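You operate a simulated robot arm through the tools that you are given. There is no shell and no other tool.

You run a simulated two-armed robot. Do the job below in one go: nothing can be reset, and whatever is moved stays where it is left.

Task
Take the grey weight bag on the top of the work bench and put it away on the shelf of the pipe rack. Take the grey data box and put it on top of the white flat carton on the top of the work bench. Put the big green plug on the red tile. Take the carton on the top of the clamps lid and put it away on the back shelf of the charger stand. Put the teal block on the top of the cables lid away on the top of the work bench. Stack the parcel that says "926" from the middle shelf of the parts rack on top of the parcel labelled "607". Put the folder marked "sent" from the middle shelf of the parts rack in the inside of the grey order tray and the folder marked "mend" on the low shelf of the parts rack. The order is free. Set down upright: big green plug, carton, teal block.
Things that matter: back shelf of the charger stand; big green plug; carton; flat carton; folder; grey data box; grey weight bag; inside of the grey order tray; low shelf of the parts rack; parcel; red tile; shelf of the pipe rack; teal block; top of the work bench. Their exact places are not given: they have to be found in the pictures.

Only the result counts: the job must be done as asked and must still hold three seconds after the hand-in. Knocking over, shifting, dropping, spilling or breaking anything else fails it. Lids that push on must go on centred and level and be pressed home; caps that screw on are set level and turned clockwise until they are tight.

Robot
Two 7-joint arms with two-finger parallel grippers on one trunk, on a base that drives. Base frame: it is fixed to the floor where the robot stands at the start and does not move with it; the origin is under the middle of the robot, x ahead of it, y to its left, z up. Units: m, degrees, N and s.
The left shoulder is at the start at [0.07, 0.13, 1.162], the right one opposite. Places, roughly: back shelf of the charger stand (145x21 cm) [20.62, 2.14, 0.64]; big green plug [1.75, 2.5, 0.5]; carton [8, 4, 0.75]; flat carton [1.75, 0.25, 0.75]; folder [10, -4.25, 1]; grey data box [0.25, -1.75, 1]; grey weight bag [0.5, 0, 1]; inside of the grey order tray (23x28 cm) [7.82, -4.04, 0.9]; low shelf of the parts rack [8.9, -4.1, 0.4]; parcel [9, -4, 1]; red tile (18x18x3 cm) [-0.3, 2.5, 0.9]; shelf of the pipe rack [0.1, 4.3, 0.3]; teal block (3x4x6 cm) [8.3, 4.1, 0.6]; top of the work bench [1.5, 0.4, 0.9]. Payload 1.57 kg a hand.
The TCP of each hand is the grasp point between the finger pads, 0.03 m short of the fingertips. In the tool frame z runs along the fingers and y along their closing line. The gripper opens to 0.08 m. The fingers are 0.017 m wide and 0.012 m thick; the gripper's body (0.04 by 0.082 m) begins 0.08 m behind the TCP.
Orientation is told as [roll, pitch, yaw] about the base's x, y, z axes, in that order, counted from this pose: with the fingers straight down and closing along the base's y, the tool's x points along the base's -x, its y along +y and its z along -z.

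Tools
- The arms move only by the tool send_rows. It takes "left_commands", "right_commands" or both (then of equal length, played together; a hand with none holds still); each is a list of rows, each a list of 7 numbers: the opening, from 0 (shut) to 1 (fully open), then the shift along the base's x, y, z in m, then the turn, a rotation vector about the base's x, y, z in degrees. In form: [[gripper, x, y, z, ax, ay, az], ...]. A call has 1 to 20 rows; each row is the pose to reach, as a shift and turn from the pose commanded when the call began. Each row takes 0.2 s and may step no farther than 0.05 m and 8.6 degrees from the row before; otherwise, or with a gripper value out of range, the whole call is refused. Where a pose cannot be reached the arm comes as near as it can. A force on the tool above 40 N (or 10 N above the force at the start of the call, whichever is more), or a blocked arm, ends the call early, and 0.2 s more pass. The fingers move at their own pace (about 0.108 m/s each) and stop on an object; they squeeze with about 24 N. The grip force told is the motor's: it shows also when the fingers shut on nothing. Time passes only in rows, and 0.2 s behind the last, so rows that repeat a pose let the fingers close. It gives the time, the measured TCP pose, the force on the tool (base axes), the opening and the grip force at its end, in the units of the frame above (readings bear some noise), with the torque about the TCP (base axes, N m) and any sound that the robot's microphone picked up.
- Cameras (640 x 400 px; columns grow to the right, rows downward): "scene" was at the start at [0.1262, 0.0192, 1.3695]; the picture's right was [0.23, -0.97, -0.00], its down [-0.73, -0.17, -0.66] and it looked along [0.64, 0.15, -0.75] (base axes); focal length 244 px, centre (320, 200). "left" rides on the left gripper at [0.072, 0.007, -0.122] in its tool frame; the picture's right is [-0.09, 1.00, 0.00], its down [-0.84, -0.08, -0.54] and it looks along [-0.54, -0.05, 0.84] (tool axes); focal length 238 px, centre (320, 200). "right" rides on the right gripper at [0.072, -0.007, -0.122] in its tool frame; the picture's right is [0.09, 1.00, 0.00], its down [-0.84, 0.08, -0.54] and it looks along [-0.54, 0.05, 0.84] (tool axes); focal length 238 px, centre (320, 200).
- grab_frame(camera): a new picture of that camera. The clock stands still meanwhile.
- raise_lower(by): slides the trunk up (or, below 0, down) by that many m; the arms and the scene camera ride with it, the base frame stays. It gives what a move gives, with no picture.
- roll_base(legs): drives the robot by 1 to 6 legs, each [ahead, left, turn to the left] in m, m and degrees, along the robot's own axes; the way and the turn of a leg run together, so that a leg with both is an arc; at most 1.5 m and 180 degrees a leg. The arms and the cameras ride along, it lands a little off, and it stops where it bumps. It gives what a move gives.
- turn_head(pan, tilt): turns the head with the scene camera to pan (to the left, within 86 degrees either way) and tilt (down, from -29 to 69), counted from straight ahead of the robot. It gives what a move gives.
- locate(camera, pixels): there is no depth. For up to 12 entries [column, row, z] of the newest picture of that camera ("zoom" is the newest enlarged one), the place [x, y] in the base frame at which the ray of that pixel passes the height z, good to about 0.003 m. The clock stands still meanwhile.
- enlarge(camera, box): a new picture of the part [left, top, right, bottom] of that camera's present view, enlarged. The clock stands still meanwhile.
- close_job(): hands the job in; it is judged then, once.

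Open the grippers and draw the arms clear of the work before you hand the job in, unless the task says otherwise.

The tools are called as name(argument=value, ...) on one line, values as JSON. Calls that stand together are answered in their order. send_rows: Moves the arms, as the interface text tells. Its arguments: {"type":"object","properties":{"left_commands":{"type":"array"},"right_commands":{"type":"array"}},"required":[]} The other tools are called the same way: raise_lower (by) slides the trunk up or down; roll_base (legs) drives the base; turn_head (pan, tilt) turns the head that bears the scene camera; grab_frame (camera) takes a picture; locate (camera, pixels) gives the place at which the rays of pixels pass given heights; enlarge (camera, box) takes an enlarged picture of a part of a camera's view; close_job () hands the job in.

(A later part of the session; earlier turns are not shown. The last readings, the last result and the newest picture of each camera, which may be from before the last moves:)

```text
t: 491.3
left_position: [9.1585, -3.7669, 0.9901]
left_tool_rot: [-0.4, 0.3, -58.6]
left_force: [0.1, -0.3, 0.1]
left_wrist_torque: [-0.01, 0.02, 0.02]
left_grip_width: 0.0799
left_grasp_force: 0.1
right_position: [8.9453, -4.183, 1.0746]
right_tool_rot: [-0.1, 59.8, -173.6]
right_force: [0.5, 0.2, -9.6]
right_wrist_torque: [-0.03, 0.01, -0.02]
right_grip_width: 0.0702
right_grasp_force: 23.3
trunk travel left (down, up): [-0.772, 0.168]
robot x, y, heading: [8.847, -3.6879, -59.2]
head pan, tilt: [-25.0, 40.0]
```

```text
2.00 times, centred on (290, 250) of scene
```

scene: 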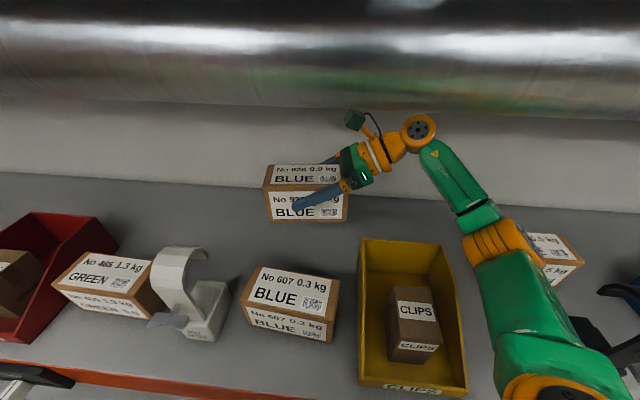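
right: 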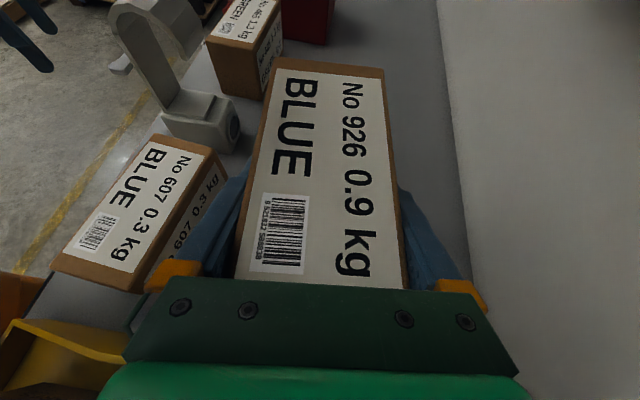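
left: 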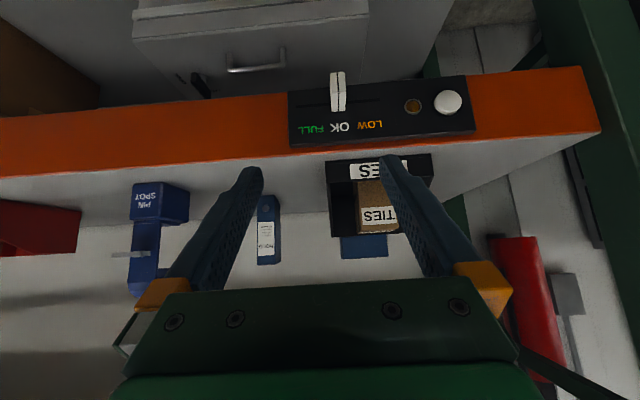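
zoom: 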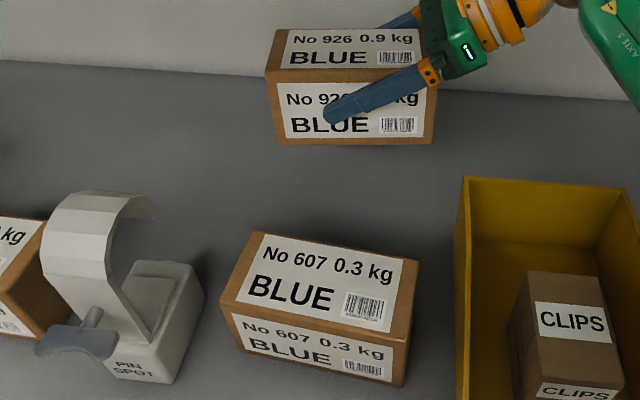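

I take 607's centre as ≈(8.953,-4.02), yaw ≈-5°. I bring 926 forward (+y) by 0.15 m while turning it -11.5° to match, staying high.

send_rows(right_commands=[[0, 0, 0.03, 0, 0, 0, -2.5], [0, 0, 0.06, 0, 0, 0, -5], [0, 0, 0.09, 0, 0, 0, -7.5], [0, 0, 0.12, 0, 0, 0, -10], [0, 0, 0.15, 0, 0, 0, -11.5], [0, 0, 0.155, 0, 0, 0, -11.5], [0, 0, 0.155, 0, 0, 0, -11.5]])

grab_frame(camera="scene")

grab_frame(camera="right")

enlarge(camera="scene", box=[200, 200, 380, 360])

```text
t: 492.9
left_position: [9.1578, -3.7676, 0.9897]
left_tool_rot: [-0.3, 0.3, -58.6]
left_force: [-0.2, 0.0, -0.8]
left_wrist_torque: [0.02, 0.03, 0.0]
left_grip_width: 0.0799
left_grasp_force: 0.1
right_position: [8.9427, -4.0286, 1.0758]
right_tool_rot: [0.1, 59.8, 174.8]
right_force: [-0.4, -0.9, -8.0]
right_wrist_torque: [-0.03, -0.01, 0.0]
right_grip_width: 0.0701
right_grasp_force: 24.0
trunk travel left (down, up): [-0.772, 0.168]
robot x, y, heading: [8.8458, -3.6879, -59.3]
head pan, tilt: [-25.0, 40.0]
```

```text
taken
```

scene: 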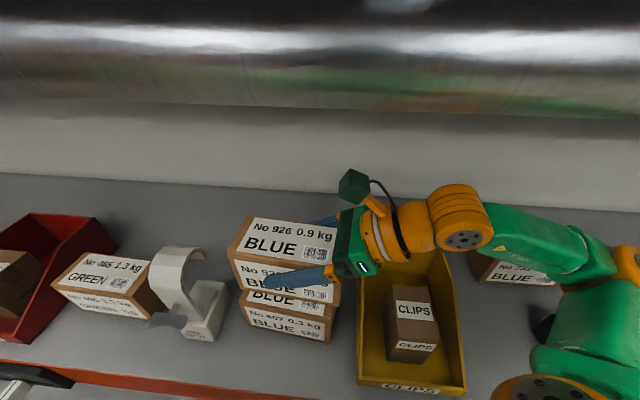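

```text
taken
```

right: 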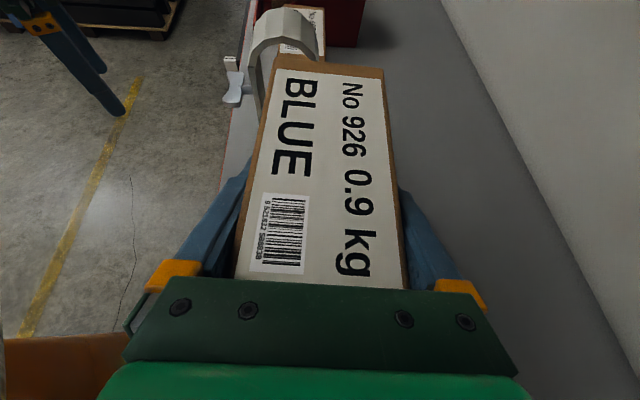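

```text
2.50 times, centred on (290, 280) of scene
```

zoom: 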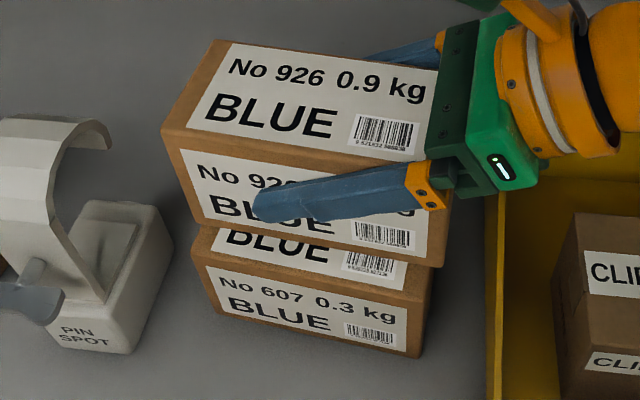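

926 hovers over 607. I compare 926's bottom front corners with 607's top front corners.

locate(camera="zoom", pixels=[[195, 220, 1.0], [443, 267, 1.0], [192, 262, 0.975], [428, 302, 0.975], [210, 312, 0.882], [413, 358, 0.882], [163, 128, 1.095], [452, 170, 1.095], [215, 40, 1.095]])

```text
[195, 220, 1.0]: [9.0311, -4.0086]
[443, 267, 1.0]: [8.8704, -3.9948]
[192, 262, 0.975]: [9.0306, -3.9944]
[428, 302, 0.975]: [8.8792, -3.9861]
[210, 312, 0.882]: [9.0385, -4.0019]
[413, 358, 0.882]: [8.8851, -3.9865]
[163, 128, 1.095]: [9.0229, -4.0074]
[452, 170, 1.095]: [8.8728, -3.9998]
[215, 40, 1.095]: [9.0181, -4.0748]
```

926 sits ≈1.2 cm too far back. I shift +1.1 cm in y and +0.3 cm in x, then lower in small steps.

send_rows(right_commands=[[0, 0.003, 0.011, 0, 0, 0, 0], [0, 0.003, 0.011, -0.008, 0, 0, 0], [0, 0.003, 0.011, -0.015, 0, 0, 0], [0, 0.003, 0.011, -0.015, 0, 0, 0]])

send_rows(right_commands=[[0, 0, 0, -0.003, 0, 0, 0], [0, 0, 0, -0.006, 0, 0, 0]])

```text
t: 493.9
left_position: [9.1577, -3.7665, 0.9915]
left_tool_rot: [-0.3, 0.2, -58.6]
left_force: [0.3, -0.2, -0.2]
left_wrist_torque: [0.0, 0.01, 0.02]
left_grip_width: 0.0799
left_grasp_force: 0.1
right_position: [8.9477, -4.0259, 1.0625]
right_tool_rot: [-0.1, 59.8, 174.9]
right_force: [-0.2, -0.1, -8.5]
right_wrist_torque: [-0.01, 0.02, -0.05]
right_grip_width: 0.0695
right_grasp_force: 24.3
right hand out of reach, approached as far as the arm can: row 1, 2, 3, 4
trunk travel left (down, up): [-0.772, 0.168]
robot x, y, heading: [8.8501, -3.6867, -59.5]
head pan, tilt: [-25.0, 40.0]
```

```text
t: 494.5
left_position: [9.1569, -3.7674, 0.9902]
left_tool_rot: [-0.3, 0.2, -58.6]
left_force: [-0.3, -0.5, 0.1]
left_wrist_torque: [0.01, -0.01, 0.0]
left_grip_width: 0.0801
left_grasp_force: 0.0
right_position: [8.948, -4.0272, 1.0573]
right_tool_rot: [0.0, 59.9, 175.0]
right_force: [-0.5, -0.2, -8.8]
right_wrist_torque: [0.0, 0.01, 0.0]
right_grip_width: 0.07
right_grasp_force: 24.0
trunk travel left (down, up): [-0.772, 0.168]
robot x, y, heading: [8.8434, -3.689, -59.2]
head pan, tilt: [-25.0, 40.0]
```

The arm cannot come closer, so I shift the base by +1 cm in y instead, then continue lowering.

roll_base(legs=[[-0.0086, 0.0051, 0]])

enlarge(camera="scene", box=[200, 200, 380, 360])

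```text
t: 495.2
left_position: [9.1573, -3.7585, 0.9917]
left_tool_rot: [-0.2, 0.2, -58.6]
left_force: [0.5, 0.1, 0.2]
left_wrist_torque: [0.01, 0.02, -0.04]
left_grip_width: 0.0799
left_grasp_force: 0.1
right_position: [8.9479, -4.0196, 1.0557]
right_tool_rot: [-0.3, 59.8, 174.8]
right_force: [-0.1, -0.6, -10.0]
right_wrist_torque: [-0.02, -0.01, 0.01]
right_grip_width: 0.0699
right_grasp_force: 24.3
trunk travel left (down, up): [-0.772, 0.168]
robot x, y, heading: [8.8497, -3.6791, -59.2]
head pan, tilt: [-25.0, 40.0]
```

```text
2.50 times, centred on (290, 280) of scene
```

zoom: 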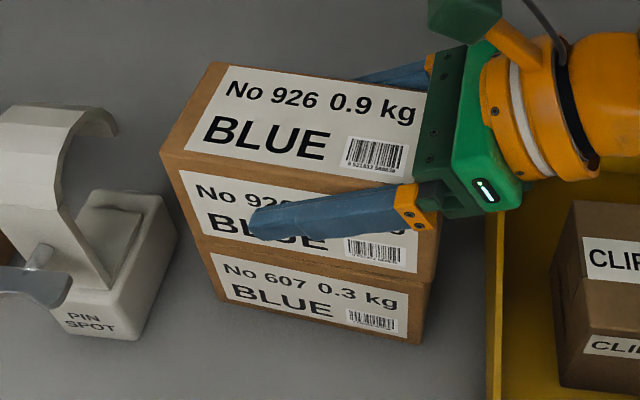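

Well aligned, nearly flush. I lower in 2 mm steps until contact.

send_rows(right_commands=[[0, 0, 0, -0.002, 0, 0, 0], [0, 0, 0, -0.004, 0, 0, 0]])

```text
t: 495.9
left_position: [9.1568, -3.7567, 0.9898]
left_tool_rot: [-0.3, 0.2, -58.7]
left_force: [0.4, 0.7, 0.0]
left_wrist_torque: [-0.01, -0.03, -0.01]
left_grip_width: 0.08
left_grasp_force: 0.1
right_position: [8.9478, -4.018, 1.0523]
right_tool_rot: [-0.3, 59.7, 174.8]
right_force: [0.9, -0.2, -8.9]
right_wrist_torque: [0.0, 0.04, 0.05]
right_grip_width: 0.07
right_grasp_force: 24.0
trunk travel left (down, up): [-0.772, 0.168]
robot x, y, heading: [8.8458, -3.6813, -59.4]
head pan, tilt: [-25.0, 40.0]
```

send_rows(right_commands=[[0, 0, 0, -0.002, 0, 0, 0], [0, 0, 0, -0.004, 0, 0, 0]])

```text
t: 496.4
left_position: [9.1576, -3.7568, 0.9905]
left_tool_rot: [-0.3, 0.2, -58.6]
left_force: [-0.9, -0.6, 0.3]
left_wrist_torque: [-0.02, -0.01, 0.01]
left_grip_width: 0.0801
left_grasp_force: 0.1
right_position: [8.9466, -4.0176, 1.0502]
right_tool_rot: [-0.1, 59.7, 175.1]
right_force: [-0.5, 0.2, -7.7]
right_wrist_torque: [-0.01, -0.05, 0.02]
right_grip_width: 0.0698
right_grasp_force: 24.0
trunk travel left (down, up): [-0.772, 0.168]
robot x, y, heading: [8.8498, -3.6787, -59.3]
head pan, tilt: [-25.0, 40.0]
```

Still -7.7 N at z 1.050; I continue.

send_rows(right_commands=[[0, 0, 0, -0.002, 0, 0, 0], [0, 0, 0, -0.004, 0, 0, 0]])

```text
t: 497.1
left_position: [9.1562, -3.7535, 0.9928]
left_tool_rot: [-0.3, 0.1, -58.7]
left_force: [0.1, 0.7, 0.2]
left_wrist_torque: [-0.02, -0.05, -0.02]
left_grip_width: 0.0801
left_grasp_force: 0.0
right_position: [8.9474, -4.0168, 1.0493]
right_tool_rot: [0.5, 60.2, 175.5]
right_force: [1.2, -9.3, 30.5]
right_wrist_torque: [0.15, 1.09, 0.22]
right_grip_width: 0.0701
right_grasp_force: 23.4
trunk travel left (down, up): [-0.772, 0.168]
robot x, y, heading: [8.848, -3.6827, -59.2]
head pan, tilt: [-25.0, 40.0]
```

Contact (+30 N). I relieve ~2 mm and open to release.

send_rows(right_commands=[[0, 0, 0, 0.0015, 0, 0, 0], [0, 0, 0, 0.0025, 0, 0, 0]])

send_rows(right_commands=[[0.9, 0, 0, 0, 0, 0, 0], [0.95, 0, 0, 0, 0, 0, 0], [1, 0, 0, 0, 0, 0, 0], [1, 0, 0, 0, 0, 0, 0]])

enlarge(camera="scene", box=[200, 200, 380, 360])

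grab_frame(camera="right")

```text
t: 497.6
left_position: [9.157, -3.7552, 0.9919]
left_tool_rot: [-0.3, 0.1, -58.6]
left_force: [0.3, 0.1, 0.1]
left_wrist_torque: [0.03, 0.01, -0.01]
left_grip_width: 0.0797
left_grasp_force: 0.1
right_position: [8.9476, -4.018, 1.0487]
right_tool_rot: [0.0, 60.0, 175.3]
right_force: [1.1, -7.4, 17.4]
right_wrist_torque: [-0.61, -0.42, -0.31]
right_grip_width: 0.07
right_grasp_force: 24.4
trunk travel left (down, up): [-0.772, 0.168]
robot x, y, heading: [8.8475, -3.6815, -59.1]
head pan, tilt: [-25.0, 40.0]
```

```text
t: 498.6
left_position: [9.1556, -3.7549, 0.991]
left_tool_rot: [-0.2, 0.2, -58.6]
left_force: [0.8, -0.5, 0.4]
left_wrist_torque: [-0.02, -0.04, 0.03]
left_grip_width: 0.0799
left_grasp_force: 0.2
right_position: [8.9479, -4.017, 1.0476]
right_tool_rot: [0.0, 59.7, 175.1]
right_force: [0.2, -0.6, 0.5]
right_wrist_torque: [0.01, 0.0, -0.02]
right_grip_width: 0.0798
right_grasp_force: 0.1
trunk travel left (down, up): [-0.772, 0.168]
robot x, y, heading: [8.8484, -3.6813, -59.1]
head pan, tilt: [-25.0, 40.0]
```

```text
2.50 times, centred on (290, 280) of scene
```

zoom: 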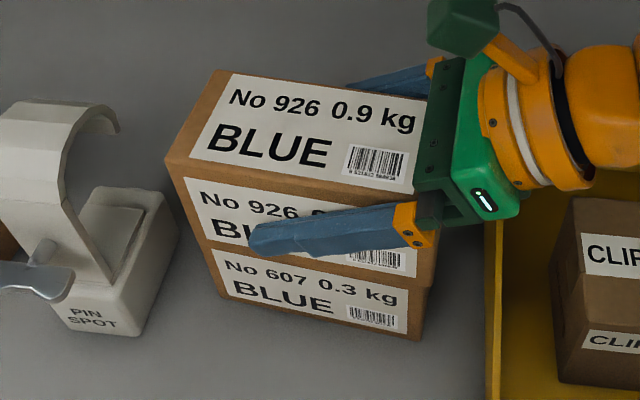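

```text
taken
```

right: 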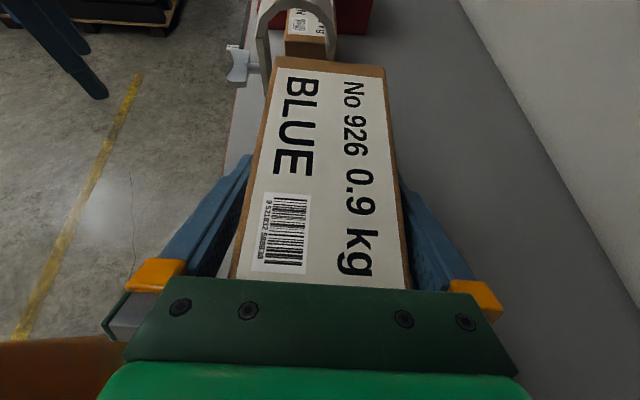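

926 rests on 607. I raise straight up 7.5 cm with the trunk to lift the fingers clear, watching forces.

raise_lower(by=0.03)

raise_lower(by=0.05)

grab_frame(camera="right")

grab_frame(camera="scene")

```text
t: 499.4
left_position: [9.1555, -3.7562, 1.0199]
left_tool_rot: [-0.3, 0.2, -58.6]
left_force: [0.0, 0.7, -0.7]
left_wrist_torque: [-0.03, 0.04, -0.01]
left_grip_width: 0.0802
left_grasp_force: 0.1
right_position: [8.9481, -4.0169, 1.0775]
right_tool_rot: [0.0, 59.8, 175.1]
right_force: [-0.4, 0.1, 0.4]
right_wrist_torque: [-0.05, 0.0, -0.02]
right_grip_width: 0.08
right_grasp_force: 0.0
trunk travel left (down, up): [-0.802, 0.138]
robot x, y, heading: [8.8468, -3.6793, -59.2]
head pan, tilt: [-25.0, 40.0]
```

```text
t: 500.3
left_position: [9.1566, -3.7554, 1.072]
left_tool_rot: [-0.4, 0.2, -58.6]
left_force: [0.5, 0.1, -0.6]
left_wrist_torque: [-0.01, 0.0, -0.01]
left_grip_width: 0.0799
left_grasp_force: 0.1
right_position: [8.9466, -4.0163, 1.1278]
right_tool_rot: [0.0, 59.8, 175.1]
right_force: [-0.8, -0.6, 0.6]
right_wrist_torque: [0.04, 0.0, 0.02]
right_grip_width: 0.0803
right_grasp_force: 0.0
trunk travel left (down, up): [-0.852, 0.088]
robot x, y, heading: [8.8479, -3.6781, -59.1]
head pan, tilt: [-25.0, 40.0]
```

```text
taken
```

right: 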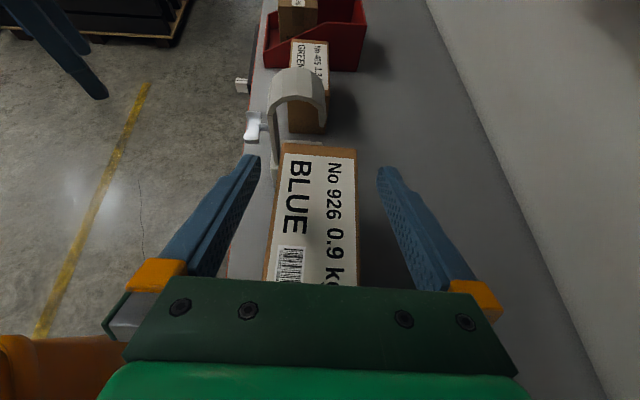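

```text
taken
```

scene: 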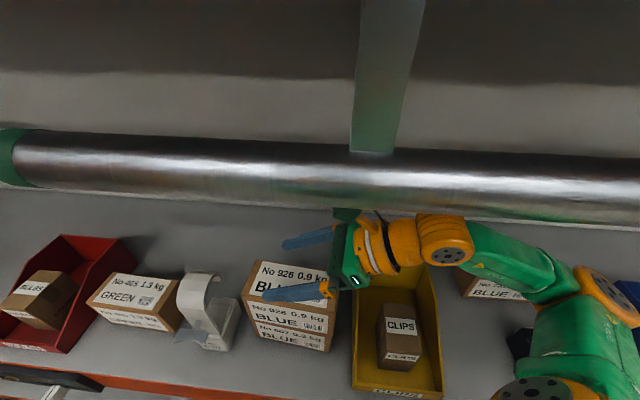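

926 is stacked on 607 and the fingers are clear. I lower 1.5 cm for rail clearance and retreat along +y.

raise_lower(by=-0.014)

roll_base(legs=[[-0.103, 0.0612, 0], [-0.2, 0.119, 0]])

grab_frame(camera="scene")

```text
t: 500.9
left_position: [9.1563, -3.7568, 1.0569]
left_tool_rot: [-0.3, 0.1, -58.6]
left_force: [-0.2, -0.2, 0.4]
left_wrist_torque: [0.0, 0.0, 0.02]
left_grip_width: 0.08
left_grasp_force: 0.1
right_position: [8.9475, -4.0177, 1.114]
right_tool_rot: [0.0, 59.8, 175.0]
right_force: [0.8, 0.3, -0.4]
right_wrist_torque: [0.02, 0.01, -0.02]
right_grip_width: 0.08
right_grasp_force: 0.0
trunk travel left (down, up): [-0.838, 0.102]
robot x, y, heading: [8.8482, -3.6783, -59.2]
head pan, tilt: [-25.0, 40.0]
```

```text
t: 503.5
left_position: [9.1549, -3.404, 1.057]
left_tool_rot: [-0.2, 0.2, -58.5]
left_force: [-0.2, -0.5, -0.6]
left_wrist_torque: [0.02, 0.0, 0.0]
left_grip_width: 0.0799
left_grasp_force: 0.1
right_position: [8.9466, -3.6653, 1.1127]
right_tool_rot: [-0.3, 59.8, 174.9]
right_force: [-0.8, -0.2, 0.6]
right_wrist_torque: [0.0, 0.01, 0.01]
right_grip_width: 0.0798
right_grasp_force: 0.1
trunk travel left (down, up): [-0.838, 0.102]
robot x, y, heading: [8.8505, -3.3214, -59.3]
head pan, tilt: [-25.0, 40.0]
```

```text
taken
```

scene: 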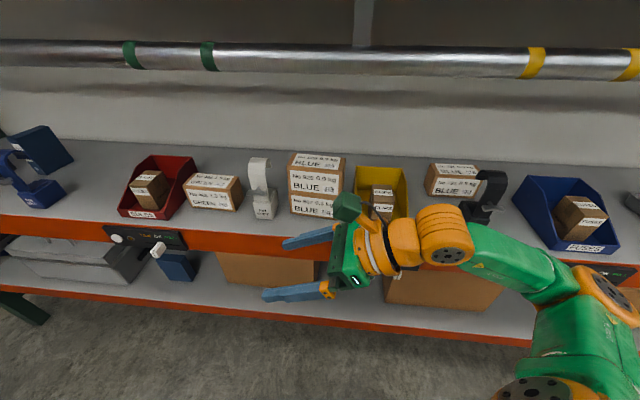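

The stack stands and MEND is on the low shelf. I return the right hand to tool-down: first untilt, then yaw back.

send_rows(right_commands=[[1, 0, 0, 0.005, 0.7, 8, 0], [1, 0, 0, 0.01, 1.4, 16, 0], [1, 0, 0, 0.015, 2.1, 24, 0], [1, 0, 0, 0.02, 2.8, 32, 0], [1, 0, 0, 0.025, 3.5, 40, 0], [1, 0, 0, 0.03, 4.2, 48, 0], [1, 0, 0, 0.03, 4.9, 56, 0], [1, 0, 0, 0.03, 5.2, 59.8, 0]])

send_rows(right_commands=[[1, 0, 0, 0, 0, 0, 8.5], [1, 0, 0, 0, 0, 0, 17], [1, 0, 0, 0, 0, 0, 25.5], [1, 0, 0, 0, 0, 0, 34], [1, 0, 0, 0, 0, 0, 42.5], [1, 0, 0, 0, 0, 0, 51], [1, 0, 0, 0, 0, 0, 59.5], [1, 0, 0, 0, 0, 0, 68], [1, 0, 0, 0, 0, 0, 76.5], [1, 0, 0, 0, 0, 0, 85], [1, 0, 0, 0, 0, 0, 93.5], [1, 0, 0, 0, 0, 0, 102], [1, 0, 0, 0, 0, 0, 110.5], [1, 0, 0, 0, 0, 0, 119], [1, 0, 0, 0, 0, 0, 125.8]])

```text
t: 505.3
left_position: [9.1563, -3.3998, 1.057]
left_tool_rot: [-0.3, 0.1, -58.6]
left_force: [0.1, 0.0, 0.1]
left_wrist_torque: [0.01, -0.03, 0.01]
left_grip_width: 0.0799
left_grasp_force: 0.1
right_position: [8.9476, -3.6622, 1.144]
right_tool_rot: [-0.3, -0.3, 175.2]
right_force: [-0.6, -0.2, -0.6]
right_wrist_torque: [0.02, -0.01, 0.0]
right_grip_width: 0.0798
right_grasp_force: 0.1
trunk travel left (down, up): [-0.838, 0.102]
robot x, y, heading: [8.8446, -3.3232, -59.0]
head pan, tilt: [-25.0, 40.0]
```

```text
t: 508.5
left_position: [9.1553, -3.4008, 1.0561]
left_tool_rot: [-0.3, 0.1, -58.5]
left_force: [-0.7, -0.2, 0.2]
left_wrist_torque: [0.01, 0.01, 0.01]
left_grip_width: 0.0801
left_grasp_force: 0.0
right_position: [8.9472, -3.6624, 1.144]
right_tool_rot: [-0.2, -0.2, -59.0]
right_force: [0.4, 0.2, -0.2]
right_wrist_torque: [0.01, -0.02, 0.0]
right_grip_width: 0.0801
right_grasp_force: 0.0
trunk travel left (down, up): [-0.838, 0.102]
robot x, y, heading: [8.8465, -3.326, -58.6]
head pan, tilt: [-25.0, 40.0]
```

Now to the clamps/cables lids near (8,4). I back away from the rack, turn to face +y and drive north, then look.

roll_base(legs=[[-1.137, -0.712, 0], [0, 0, 148.6], [1.5, 0, 0], [1.5, 0, 0], [0.8, 0, 0]])

turn_head(pan=0, tilt=20)

grab_frame(camera="scene")

```text
t: 539.4
left_position: [7.3287, 1.292, 1.0563]
left_tool_rot: [-0.3, 0.1, 92.0]
left_force: [0.1, 0.0, 0.3]
left_wrist_torque: [0.03, -0.03, -0.02]
left_grip_width: 0.08
left_grasp_force: 0.0
right_position: [7.6394, 1.4163, 1.1456]
right_tool_rot: [-0.2, -0.2, 91.5]
right_force: [-0.3, 0.0, -0.8]
right_wrist_torque: [-0.01, 0.01, -0.02]
right_grip_width: 0.0798
right_grasp_force: 0.1
trunk travel left (down, up): [-0.838, 0.102]
robot x, y, heading: [7.5596, 1.0737, 91.4]
head pan, tilt: [-25.0, 40.0]
```

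```text
t: 540.3
left_position: [7.3279, 1.2915, 1.058]
left_tool_rot: [-0.3, 0.2, 91.9]
left_force: [-0.3, 0.9, -0.2]
left_wrist_torque: [-0.01, 0.01, -0.04]
left_grip_width: 0.0799
left_grasp_force: 0.1
right_position: [7.639, 1.4173, 1.1437]
right_tool_rot: [-0.3, -0.2, 91.4]
right_force: [-0.6, -0.4, 0.0]
right_wrist_torque: [0.02, -0.03, 0.0]
right_grip_width: 0.0798
right_grasp_force: 0.0
trunk travel left (down, up): [-0.838, 0.102]
robot x, y, heading: [7.5602, 1.0712, 91.7]
head pan, tilt: [0.0, 20.0]
```

```text
taken
```

scene: 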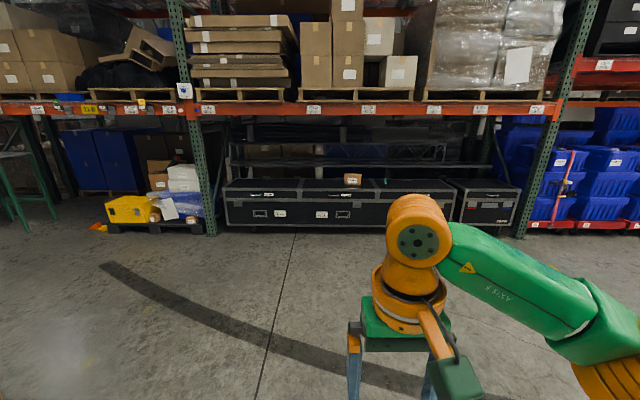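

A row of flight cases under the racking: a small carton at (352,180) and something teal at (387,182). I enlarge.

enlarge(camera="scene", box=[210, 140, 400, 250])

enlarge(camera="scene", box=[300, 150, 420, 230])

locate(camera="scene", pixels=[[352, 187, 0.6], [352, 187, 0.7], [387, 187, 0.6], [225, 226, 0], [455, 226, 0], [352, 226, 0]])

```text
3.37 times, centred on (305, 195) of scene
```

zoom: 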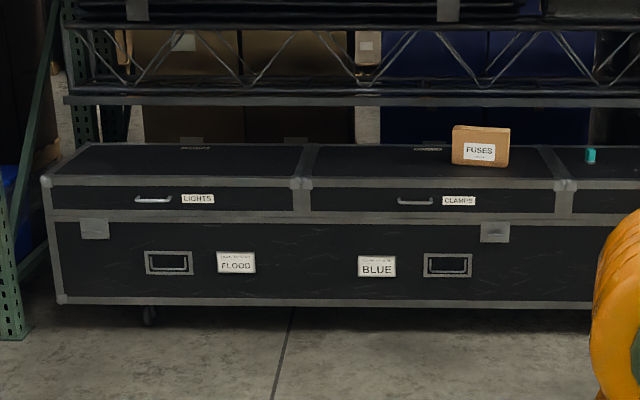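

```text
5.00 times, centred on (360, 190) of scene
```

zoom: 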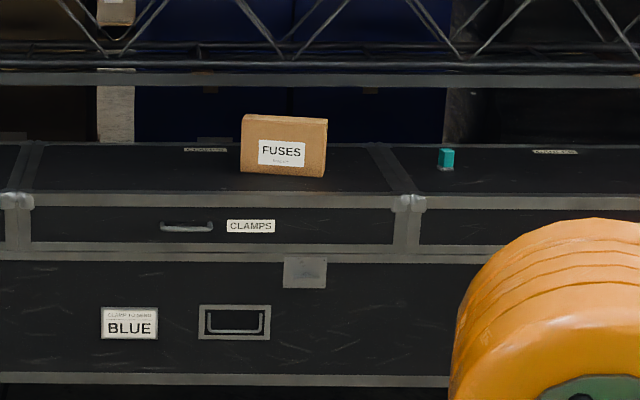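

```text
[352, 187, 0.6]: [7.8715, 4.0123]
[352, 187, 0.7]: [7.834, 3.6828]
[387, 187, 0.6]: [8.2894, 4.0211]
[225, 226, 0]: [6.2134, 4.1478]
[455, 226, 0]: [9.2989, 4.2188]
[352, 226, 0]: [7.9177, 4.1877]
```

The FUSES carton stands on the CLAMPS lid and the teal block on the CABLES lid; a truss/beam runs above. I drive closer to (8.0,2.9) and measure.

roll_base(legs=[[1.5, -0.35, -1.5], [0.35, -0.1, 0]])

turn_head(pan=0, tilt=25)

grab_frame(camera="scene")

```text
refused: leg 1 is longer than a leg can be; nothing moved
```

```text
t: 540.9
left_position: [7.3294, 1.2915, 1.0567]
left_tool_rot: [-0.3, 0.1, 91.9]
left_force: [-0.3, 0.9, -0.1]
left_wrist_torque: [0.02, -0.03, 0.02]
left_grip_width: 0.08
left_grasp_force: 0.1
right_position: [7.6401, 1.418, 1.1431]
right_tool_rot: [-0.3, -0.1, 91.4]
right_force: [0.2, -0.3, 0.3]
right_wrist_torque: [-0.02, 0.01, 0.0]
right_grip_width: 0.08
right_grasp_force: 0.0
trunk travel left (down, up): [-0.838, 0.102]
robot x, y, heading: [7.5572, 1.0762, 91.7]
head pan, tilt: [0.0, 25.0]
```

```text
taken
```

scene: 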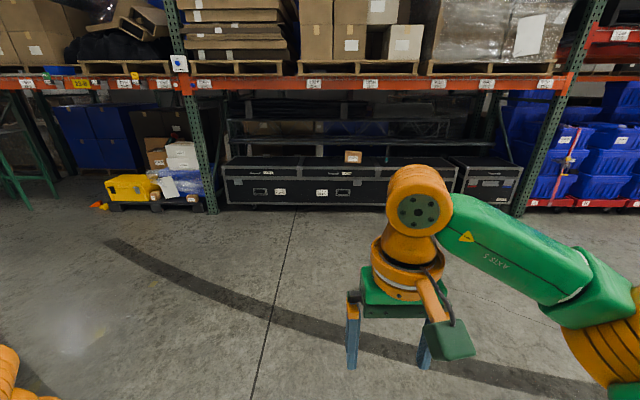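

A leg was too long; I split the drive.

roll_base(legs=[[0.9, -0.25, -1.5], [0.95, -0.2, 0]])

turn_head(pan=0, tilt=25)

grab_frame(camera="scene")

```text
t: 550.5
left_position: [7.7661, 3.1575, 1.057]
left_tool_rot: [-0.2, 0.1, 91.2]
left_force: [-0.4, 0.2, -0.5]
left_wrist_torque: [-0.03, -0.01, 0.03]
left_grip_width: 0.0802
left_grasp_force: 0.1
right_position: [8.0793, 3.2782, 1.1435]
right_tool_rot: [-0.2, -0.3, 90.6]
right_force: [-0.4, 1.3, -0.7]
right_wrist_torque: [0.01, -0.01, 0.02]
right_grip_width: 0.08
right_grasp_force: 0.0
trunk travel left (down, up): [-0.838, 0.102]
robot x, y, heading: [7.997, 2.9381, 90.8]
head pan, tilt: [0.0, 25.0]
```

```text
t: 551.1
left_position: [7.7681, 3.157, 1.0572]
left_tool_rot: [-0.3, 0.1, 91.1]
left_force: [0.1, 0.2, -0.6]
left_wrist_torque: [0.0, -0.02, -0.03]
left_grip_width: 0.0798
left_grasp_force: 0.0
right_position: [8.079, 3.2782, 1.1434]
right_tool_rot: [-0.2, -0.1, 90.6]
right_force: [-0.5, -0.2, 0.1]
right_wrist_torque: [-0.03, 0.01, 0.02]
right_grip_width: 0.0799
right_grasp_force: 0.1
trunk travel left (down, up): [-0.838, 0.102]
robot x, y, heading: [7.9964, 2.9394, 90.6]
head pan, tilt: [0.0, 25.0]
```

```text
taken
```

scene: 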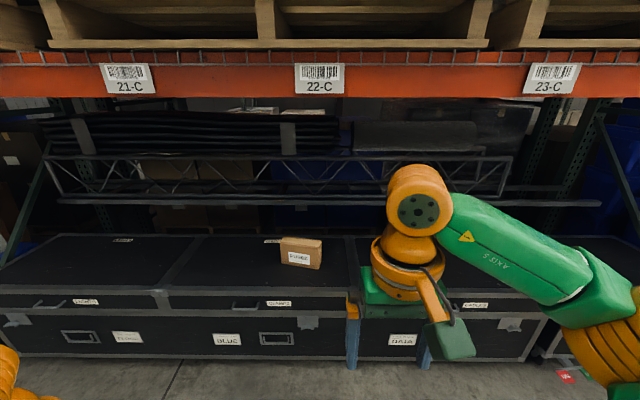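

I measure the lid and carton: rays now, then again 0.3 m lower.

locate(camera="scene", pixels=[[281, 264, 0.55], [281, 264, 0.65], [320, 270, 0.55], [320, 270, 0.65], [159, 285, 0.55], [159, 285, 0.65], [357, 287, 0.55], [357, 287, 0.65], [282, 238, 0.7], [322, 240, 0.7]])

enlarge(camera="scene", box=[250, 220, 350, 300])

raise_lower(by=-0.35)

turn_head(pan=-15, tilt=20)

grab_frame(camera="scene")

```text
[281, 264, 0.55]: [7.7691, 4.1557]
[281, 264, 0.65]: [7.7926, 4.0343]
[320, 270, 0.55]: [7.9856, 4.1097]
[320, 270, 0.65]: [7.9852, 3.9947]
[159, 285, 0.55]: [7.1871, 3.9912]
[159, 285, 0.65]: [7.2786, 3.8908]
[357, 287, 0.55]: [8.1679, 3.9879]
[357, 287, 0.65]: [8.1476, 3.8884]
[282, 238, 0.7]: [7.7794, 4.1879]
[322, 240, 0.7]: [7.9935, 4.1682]
```

```text
5.00 times, centred on (300, 260) of scene
```

zoom: 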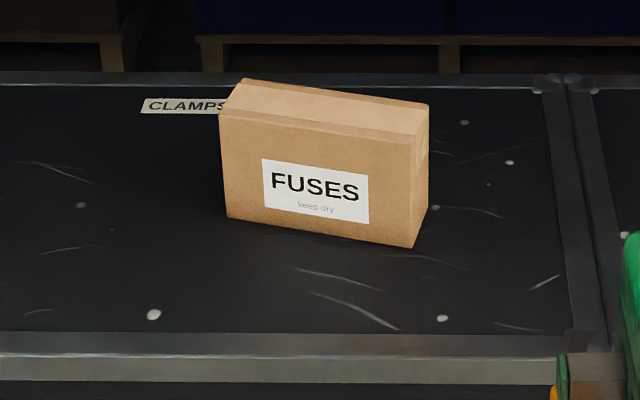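

```text
t: 554.5
left_position: [7.7672, 3.1585, 0.7062]
left_tool_rot: [-0.3, 0.1, 91.2]
left_force: [0.9, -0.4, -0.1]
left_wrist_torque: [0.04, -0.01, 0.0]
left_grip_width: 0.0801
left_grasp_force: 0.1
right_position: [8.0802, 3.2788, 0.7944]
right_tool_rot: [-0.2, -0.3, 90.5]
right_force: [0.8, -0.2, -0.7]
right_wrist_torque: [-0.01, 0.01, -0.03]
right_grip_width: 0.0801
right_grasp_force: 0.0
trunk travel left (down, up): [-0.488, 0.452]
robot x, y, heading: [7.9976, 2.9344, 90.6]
head pan, tilt: [0.0, 25.0]
```

```text
t: 555.3
left_position: [7.7675, 3.1588, 0.7074]
left_tool_rot: [-0.3, 0.1, 91.2]
left_force: [0.0, 0.3, -0.7]
left_wrist_torque: [0.0, -0.02, -0.01]
left_grip_width: 0.0799
left_grasp_force: 0.1
right_position: [8.0799, 3.2789, 0.7937]
right_tool_rot: [-0.1, -0.2, 90.7]
right_force: [-0.2, -0.7, 0.8]
right_wrist_torque: [0.0, 0.0, 0.01]
right_grip_width: 0.0799
right_grasp_force: 0.1
trunk travel left (down, up): [-0.488, 0.452]
robot x, y, heading: [7.9968, 2.9404, 90.4]
head pan, tilt: [-15.0, 20.0]
```

```text
taken
```

scene: 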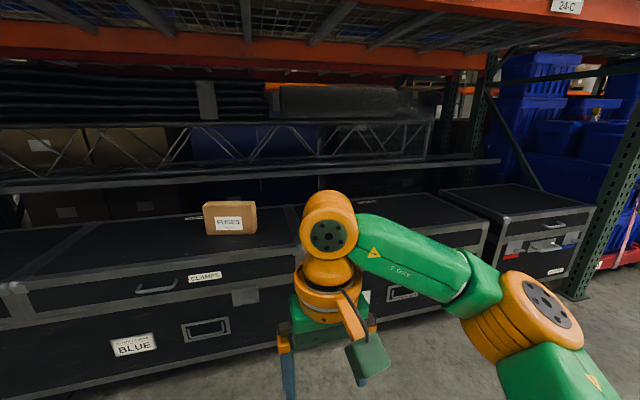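

enlarge(camera="scene", box=[180, 180, 300, 260])

locate(camera="zoom", pixels=[[320, 200, 0.6]])

```text
5.00 times, centred on (240, 220) of scene
```

zoom: 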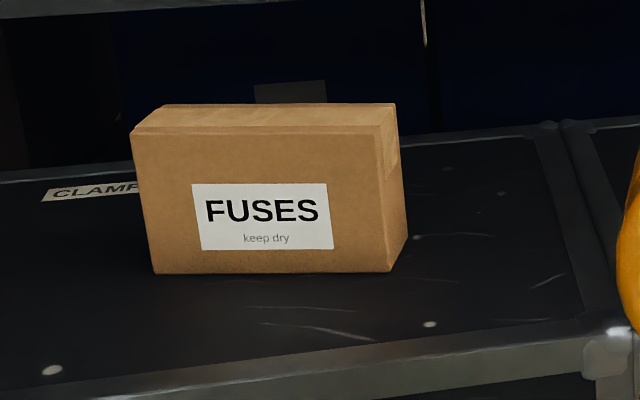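

```text
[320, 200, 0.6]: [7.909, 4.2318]
```

locate(camera="zoom", pixels=[[155, 273, 0.55], [388, 272, 0.55], [155, 273, 0.6], [388, 272, 0.6], [155, 273, 0.65], [388, 272, 0.65], [131, 132, 0.75], [386, 131, 0.75], [131, 132, 0.72], [386, 131, 0.72], [405, 240, 0.6], [603, 355, 0.6]])

```text
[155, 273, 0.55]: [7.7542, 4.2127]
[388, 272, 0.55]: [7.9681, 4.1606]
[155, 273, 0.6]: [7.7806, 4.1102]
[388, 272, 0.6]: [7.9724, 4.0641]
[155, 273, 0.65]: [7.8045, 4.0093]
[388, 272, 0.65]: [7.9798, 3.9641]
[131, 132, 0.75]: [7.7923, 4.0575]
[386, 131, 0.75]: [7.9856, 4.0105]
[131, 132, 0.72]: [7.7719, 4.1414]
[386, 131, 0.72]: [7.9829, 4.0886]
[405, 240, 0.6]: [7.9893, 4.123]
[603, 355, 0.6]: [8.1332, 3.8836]
```

Triangulated: lid top z≈0.615; the FUSES carton is ≈0.19×0.055×0.127, centre ≈(7.886,4.083), yaw ≈-13°, top ≈0.742. The left hand will take it with the wrist turned +76°, and the right hand the teal block. I turn the left hand and raise it.

send_rows(left_commands=[[1, 0, 0.02, 0.02, 0, 0, 8.4], [1, 0, 0.04, 0.04, 0, 0, 16.8], [1, 0, 0.06, 0.06, 0, 0, 25.2], [1, 0, 0.08, 0.08, 0, 0, 33.6], [1, 0, 0.1, 0.1, 0, 0, 42], [1, 0, 0.12, 0.12, 0, 0, 50.4], [1, 0, 0.14, 0.12, 0, 0, 58.8], [1, 0, 0.16, 0.12, 0, 0, 67.2], [1, 0, 0.16, 0.12, 0, 0, 75.8]])

roll_base(legs=[[0.15, -0.1, -0.5]])

turn_head(pan=-5, tilt=35)

grab_frame(camera="scene")

grab_frame(camera="right")

```text
t: 557.3
left_position: [7.7671, 3.3185, 0.827]
left_tool_rot: [-0.3, 0.1, 167.2]
left_force: [0.5, 0.1, -0.4]
left_wrist_torque: [0.0, 0.0, 0.02]
left_grip_width: 0.08
left_grasp_force: 0.1
right_position: [8.0795, 3.2794, 0.7948]
right_tool_rot: [-0.1, -0.2, 90.5]
right_force: [-0.4, 0.3, 1.4]
right_wrist_torque: [-0.03, -0.01, 0.01]
right_grip_width: 0.0802
right_grasp_force: 0.0
trunk travel left (down, up): [-0.488, 0.452]
robot x, y, heading: [8.0002, 2.9381, 90.5]
head pan, tilt: [-15.0, 20.0]
```

```text
t: 558.8
left_position: [7.8713, 3.4716, 0.8266]
left_tool_rot: [-0.3, 0.1, 166.5]
left_force: [-0.1, -1.0, 0.0]
left_wrist_torque: [-0.04, 0.02, -0.03]
left_grip_width: 0.0799
left_grasp_force: 0.2
right_position: [8.1832, 3.4298, 0.7943]
right_tool_rot: [-0.2, -0.2, 90.0]
right_force: [-0.4, -0.2, 0.1]
right_wrist_torque: [-0.02, 0.05, 0.02]
right_grip_width: 0.0801
right_grasp_force: 0.1
trunk travel left (down, up): [-0.488, 0.452]
robot x, y, heading: [8.0958, 3.0864, 90.1]
head pan, tilt: [-15.0, 20.0]
```

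```text
t: 559.6
left_position: [7.8708, 3.4708, 0.8264]
left_tool_rot: [-0.3, 0.1, 166.5]
left_force: [0.3, -0.2, -0.1]
left_wrist_torque: [-0.04, -0.01, 0.03]
left_grip_width: 0.0798
left_grasp_force: 0.1
right_position: [8.1824, 3.4298, 0.7933]
right_tool_rot: [-0.2, -0.2, 90.1]
right_force: [0.1, 0.2, -0.3]
right_wrist_torque: [0.0, 0.0, 0.01]
right_grip_width: 0.0801
right_grasp_force: 0.1
trunk travel left (down, up): [-0.488, 0.452]
robot x, y, heading: [8.1002, 3.0871, 90.1]
head pan, tilt: [-5.0, 35.0]
```

```text
taken
```

scene: 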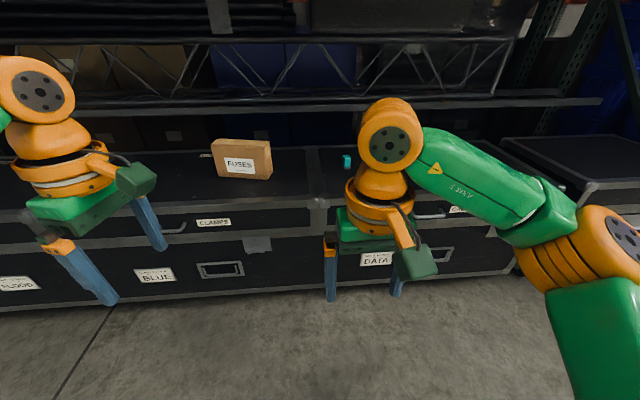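

```text
taken
```

right: 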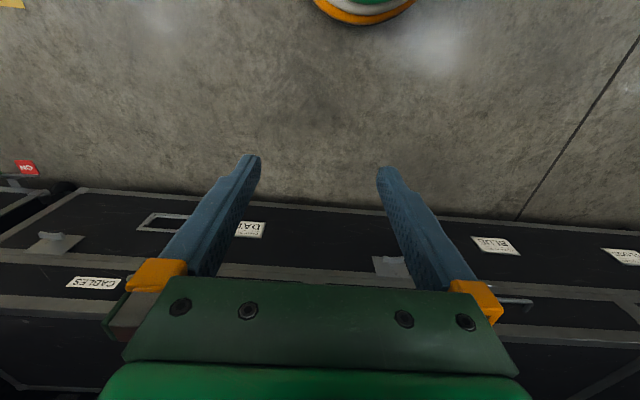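

The teal block shows at (347,160). I enlarge both objects and locate them.

enlarge(camera="scene", box=[200, 130, 360, 220])

locate(camera="zoom", pixels=[[592, 162, 0.615], [615, 165, 0.615], [592, 125, 0.66], [592, 125, 0.675], [76, 182, 0.615], [248, 200, 0.615], [54, 60, 0.742], [245, 98, 0.742], [92, 42, 0.742], [284, 75, 0.742], [290, 172, 0.615]])

```text
4.00 times, centred on (280, 175) of scene
```

zoom: 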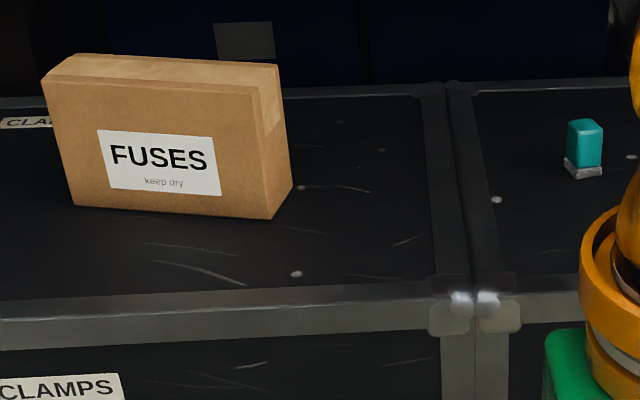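

```text
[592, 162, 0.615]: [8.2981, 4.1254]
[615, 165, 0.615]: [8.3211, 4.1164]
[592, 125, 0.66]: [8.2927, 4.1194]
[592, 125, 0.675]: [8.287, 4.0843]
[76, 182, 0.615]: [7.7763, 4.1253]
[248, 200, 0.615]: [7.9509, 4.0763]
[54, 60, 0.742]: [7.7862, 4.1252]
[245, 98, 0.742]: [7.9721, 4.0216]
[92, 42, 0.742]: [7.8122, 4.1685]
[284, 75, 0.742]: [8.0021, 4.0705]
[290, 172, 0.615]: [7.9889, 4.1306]
```

enlarge(camera="scene", box=[200, 130, 360, 220])

locate(camera="zoom", pixels=[[73, 206, 0.615], [272, 220, 0.615], [292, 188, 0.615], [42, 82, 0.742], [260, 95, 0.742], [278, 66, 0.742], [78, 54, 0.742], [572, 179, 0.615], [604, 176, 0.615], [568, 127, 0.675], [602, 129, 0.675], [585, 119, 0.675]])

```text
4.00 times, centred on (280, 175) of scene
```

zoom: 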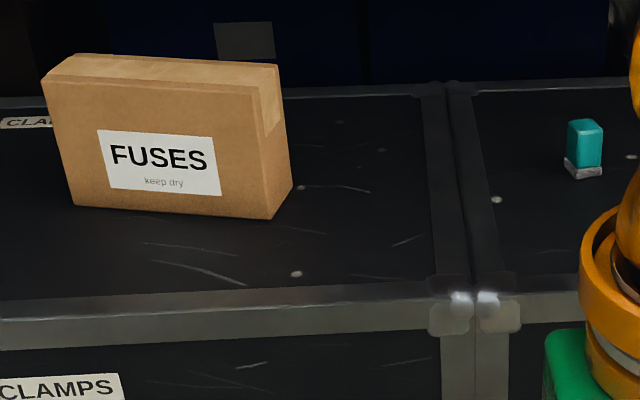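

```text
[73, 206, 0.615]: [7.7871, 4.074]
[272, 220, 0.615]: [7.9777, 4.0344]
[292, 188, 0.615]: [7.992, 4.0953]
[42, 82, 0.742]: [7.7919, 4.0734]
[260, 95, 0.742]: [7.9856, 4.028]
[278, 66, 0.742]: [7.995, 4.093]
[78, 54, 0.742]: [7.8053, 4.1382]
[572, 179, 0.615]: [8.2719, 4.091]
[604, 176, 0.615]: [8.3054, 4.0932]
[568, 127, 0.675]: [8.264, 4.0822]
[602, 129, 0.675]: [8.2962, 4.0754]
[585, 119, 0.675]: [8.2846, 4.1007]
```

Carton centre ≈(7.8945,4.083), depth ≈0.064, yaw ≈-12.5°; teal block near (8.29,4.10). The case front is y≈3.87, so I need ≈0.47 m ahead: I raise the trunk 0.1 and extend the left hand forward/down.

raise_lower(by=0.1)

send_rows(left_commands=[[1, 0.01, 0.03, -0.03, 0, 0, 0.5], [1, 0.02, 0.06, -0.06, 0, 0, 0.5], [1, 0.02, 0.08, -0.09, 0, 0, 0.5], [1, 0.02, 0.085, -0.1, 0, 0, 0.5]])

roll_base(legs=[[0.3, 0, 0]])

grab_frame(camera="left")

grab_frame(camera="scene")

```text
t: 560.9
left_position: [7.8717, 3.471, 0.9261]
left_tool_rot: [-0.3, 0.2, 166.5]
left_force: [0.3, 0.4, -0.3]
left_wrist_torque: [-0.01, -0.04, 0.01]
left_grip_width: 0.0801
left_grasp_force: 0.0
right_position: [8.1837, 3.4288, 0.8932]
right_tool_rot: [-0.2, -0.2, 90.0]
right_force: [0.5, 0.7, -0.2]
right_wrist_torque: [-0.04, 0.04, 0.01]
right_grip_width: 0.0802
right_grasp_force: 0.1
trunk travel left (down, up): [-0.588, 0.352]
robot x, y, heading: [8.0933, 3.0892, 90.1]
head pan, tilt: [-5.0, 35.0]
```

```text
t: 561.9
left_position: [7.8819, 3.5305, 0.8246]
left_tool_rot: [-0.4, 0.2, 167.1]
left_force: [0.2, -0.3, 0.4]
left_wrist_torque: [-0.01, -0.01, 0.02]
left_grip_width: 0.0803
left_grasp_force: 0.0
left hand out of reach, approached as far as the arm can: row 2, 3, 4
right_position: [8.1829, 3.4297, 0.8947]
right_tool_rot: [-0.2, -0.2, 90.1]
right_force: [-0.5, -0.1, -0.2]
right_wrist_torque: [0.01, 0.02, -0.02]
right_grip_width: 0.08
right_grasp_force: 0.0
trunk travel left (down, up): [-0.588, 0.352]
robot x, y, heading: [8.0991, 3.0904, 90.4]
head pan, tilt: [-5.0, 35.0]
```

```text
t: 564.0
left_position: [7.8814, 3.8301, 0.826]
left_tool_rot: [-0.4, 0.0, 167.0]
left_force: [-0.5, 0.5, 0.7]
left_wrist_torque: [-0.03, 0.04, 0.01]
left_grip_width: 0.0802
left_grasp_force: 0.1
right_position: [8.1821, 3.7295, 0.8945]
right_tool_rot: [-0.2, -0.3, 90.2]
right_force: [-0.3, -0.6, 0.1]
right_wrist_torque: [0.01, -0.01, -0.02]
right_grip_width: 0.0803
right_grasp_force: 0.1
trunk travel left (down, up): [-0.588, 0.352]
robot x, y, heading: [8.0953, 3.3916, 90.0]
head pan, tilt: [-5.0, 35.0]
```

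```text
taken
```

left: 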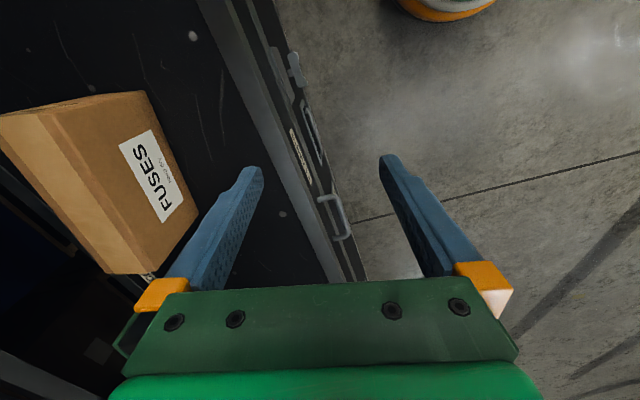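

```text
taken
```

scene: 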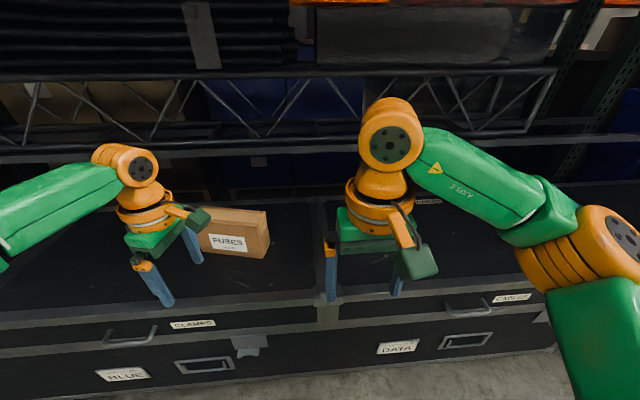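

I locate the lid's front edge near (190,311) and check the base clearance.

locate(camera="scene", pixels=[[190, 311, 0.6], [265, 300, 0.6], [330, 299, 0.6], [200, 375, 0.3], [400, 345, 0.4], [209, 251, 0.615], [268, 257, 0.615], [201, 212, 0.742], [267, 224, 0.742]])

locate(camera="left", pixels=[[338, 278, 0.615], [250, 70, 0.615], [36, 115, 0.742], [134, 272, 0.742], [0, 118, 0.742], [100, 265, 0.742], [160, 92, 0.742], [197, 208, 0.742], [200, 225, 0.615]])

```text
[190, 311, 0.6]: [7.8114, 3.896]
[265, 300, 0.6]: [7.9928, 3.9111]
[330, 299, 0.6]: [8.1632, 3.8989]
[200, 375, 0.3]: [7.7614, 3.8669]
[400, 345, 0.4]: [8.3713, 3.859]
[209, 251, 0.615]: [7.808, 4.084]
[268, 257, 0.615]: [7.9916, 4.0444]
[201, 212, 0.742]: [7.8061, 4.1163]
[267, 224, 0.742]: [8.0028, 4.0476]
```

```text
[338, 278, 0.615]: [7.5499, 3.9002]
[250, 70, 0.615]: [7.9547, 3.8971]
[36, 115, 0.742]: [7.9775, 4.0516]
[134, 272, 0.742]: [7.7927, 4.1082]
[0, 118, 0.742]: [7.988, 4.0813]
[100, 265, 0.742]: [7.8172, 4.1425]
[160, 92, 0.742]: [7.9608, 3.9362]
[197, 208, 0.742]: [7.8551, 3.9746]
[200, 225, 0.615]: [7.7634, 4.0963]
```

The lid edge is y≈3.90. I roll ahead 0.235 and right 0.012 (base front ≈4 cm short of the case), hand still at z 0.826 above the carton top.

roll_base(legs=[[0.235, -0.012, 0]])

grab_frame(camera="left")

grab_frame(camera="scene")

```text
t: 565.7
left_position: [7.891, 4.0664, 0.8247]
left_tool_rot: [-0.5, 0.1, 167.0]
left_force: [0.2, -0.5, 0.5]
left_wrist_torque: [-0.01, 0.03, -0.02]
left_grip_width: 0.0803
left_grasp_force: 0.1
right_position: [8.193, 3.9646, 0.8944]
right_tool_rot: [-0.2, -0.2, 90.3]
right_force: [0.0, 0.3, 0.6]
right_wrist_torque: [0.01, 0.02, 0.03]
right_grip_width: 0.0798
right_grasp_force: 0.0
trunk travel left (down, up): [-0.588, 0.352]
robot x, y, heading: [8.1033, 3.6228, 90.2]
head pan, tilt: [-5.0, 35.0]
```

```text
taken
```

left: 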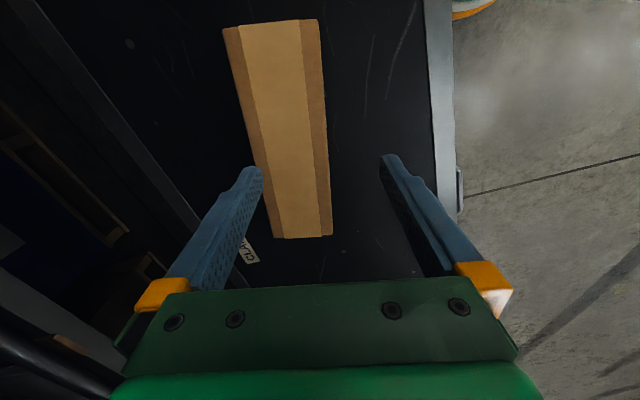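

```text
taken
```

scene: 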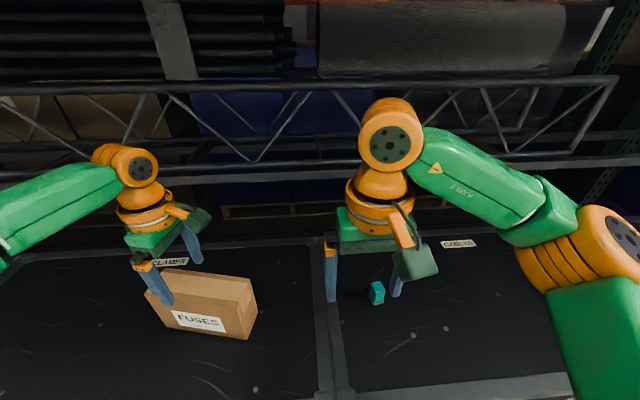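

From above, the carton top corners are (222,28), (318,20), (333,235), (272,238); I locate them.

locate(camera="left", pixels=[[222, 28, 0.742], [318, 20, 0.742], [333, 235, 0.742], [272, 238, 0.742], [222, 28, 0.73], [318, 20, 0.73], [333, 235, 0.73], [272, 238, 0.73]])

```text
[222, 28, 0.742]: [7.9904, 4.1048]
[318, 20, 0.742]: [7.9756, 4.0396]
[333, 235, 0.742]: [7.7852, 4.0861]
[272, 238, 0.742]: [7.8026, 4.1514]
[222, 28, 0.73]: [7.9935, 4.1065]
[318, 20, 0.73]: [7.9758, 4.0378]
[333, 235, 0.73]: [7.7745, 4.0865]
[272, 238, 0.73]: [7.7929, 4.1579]
```

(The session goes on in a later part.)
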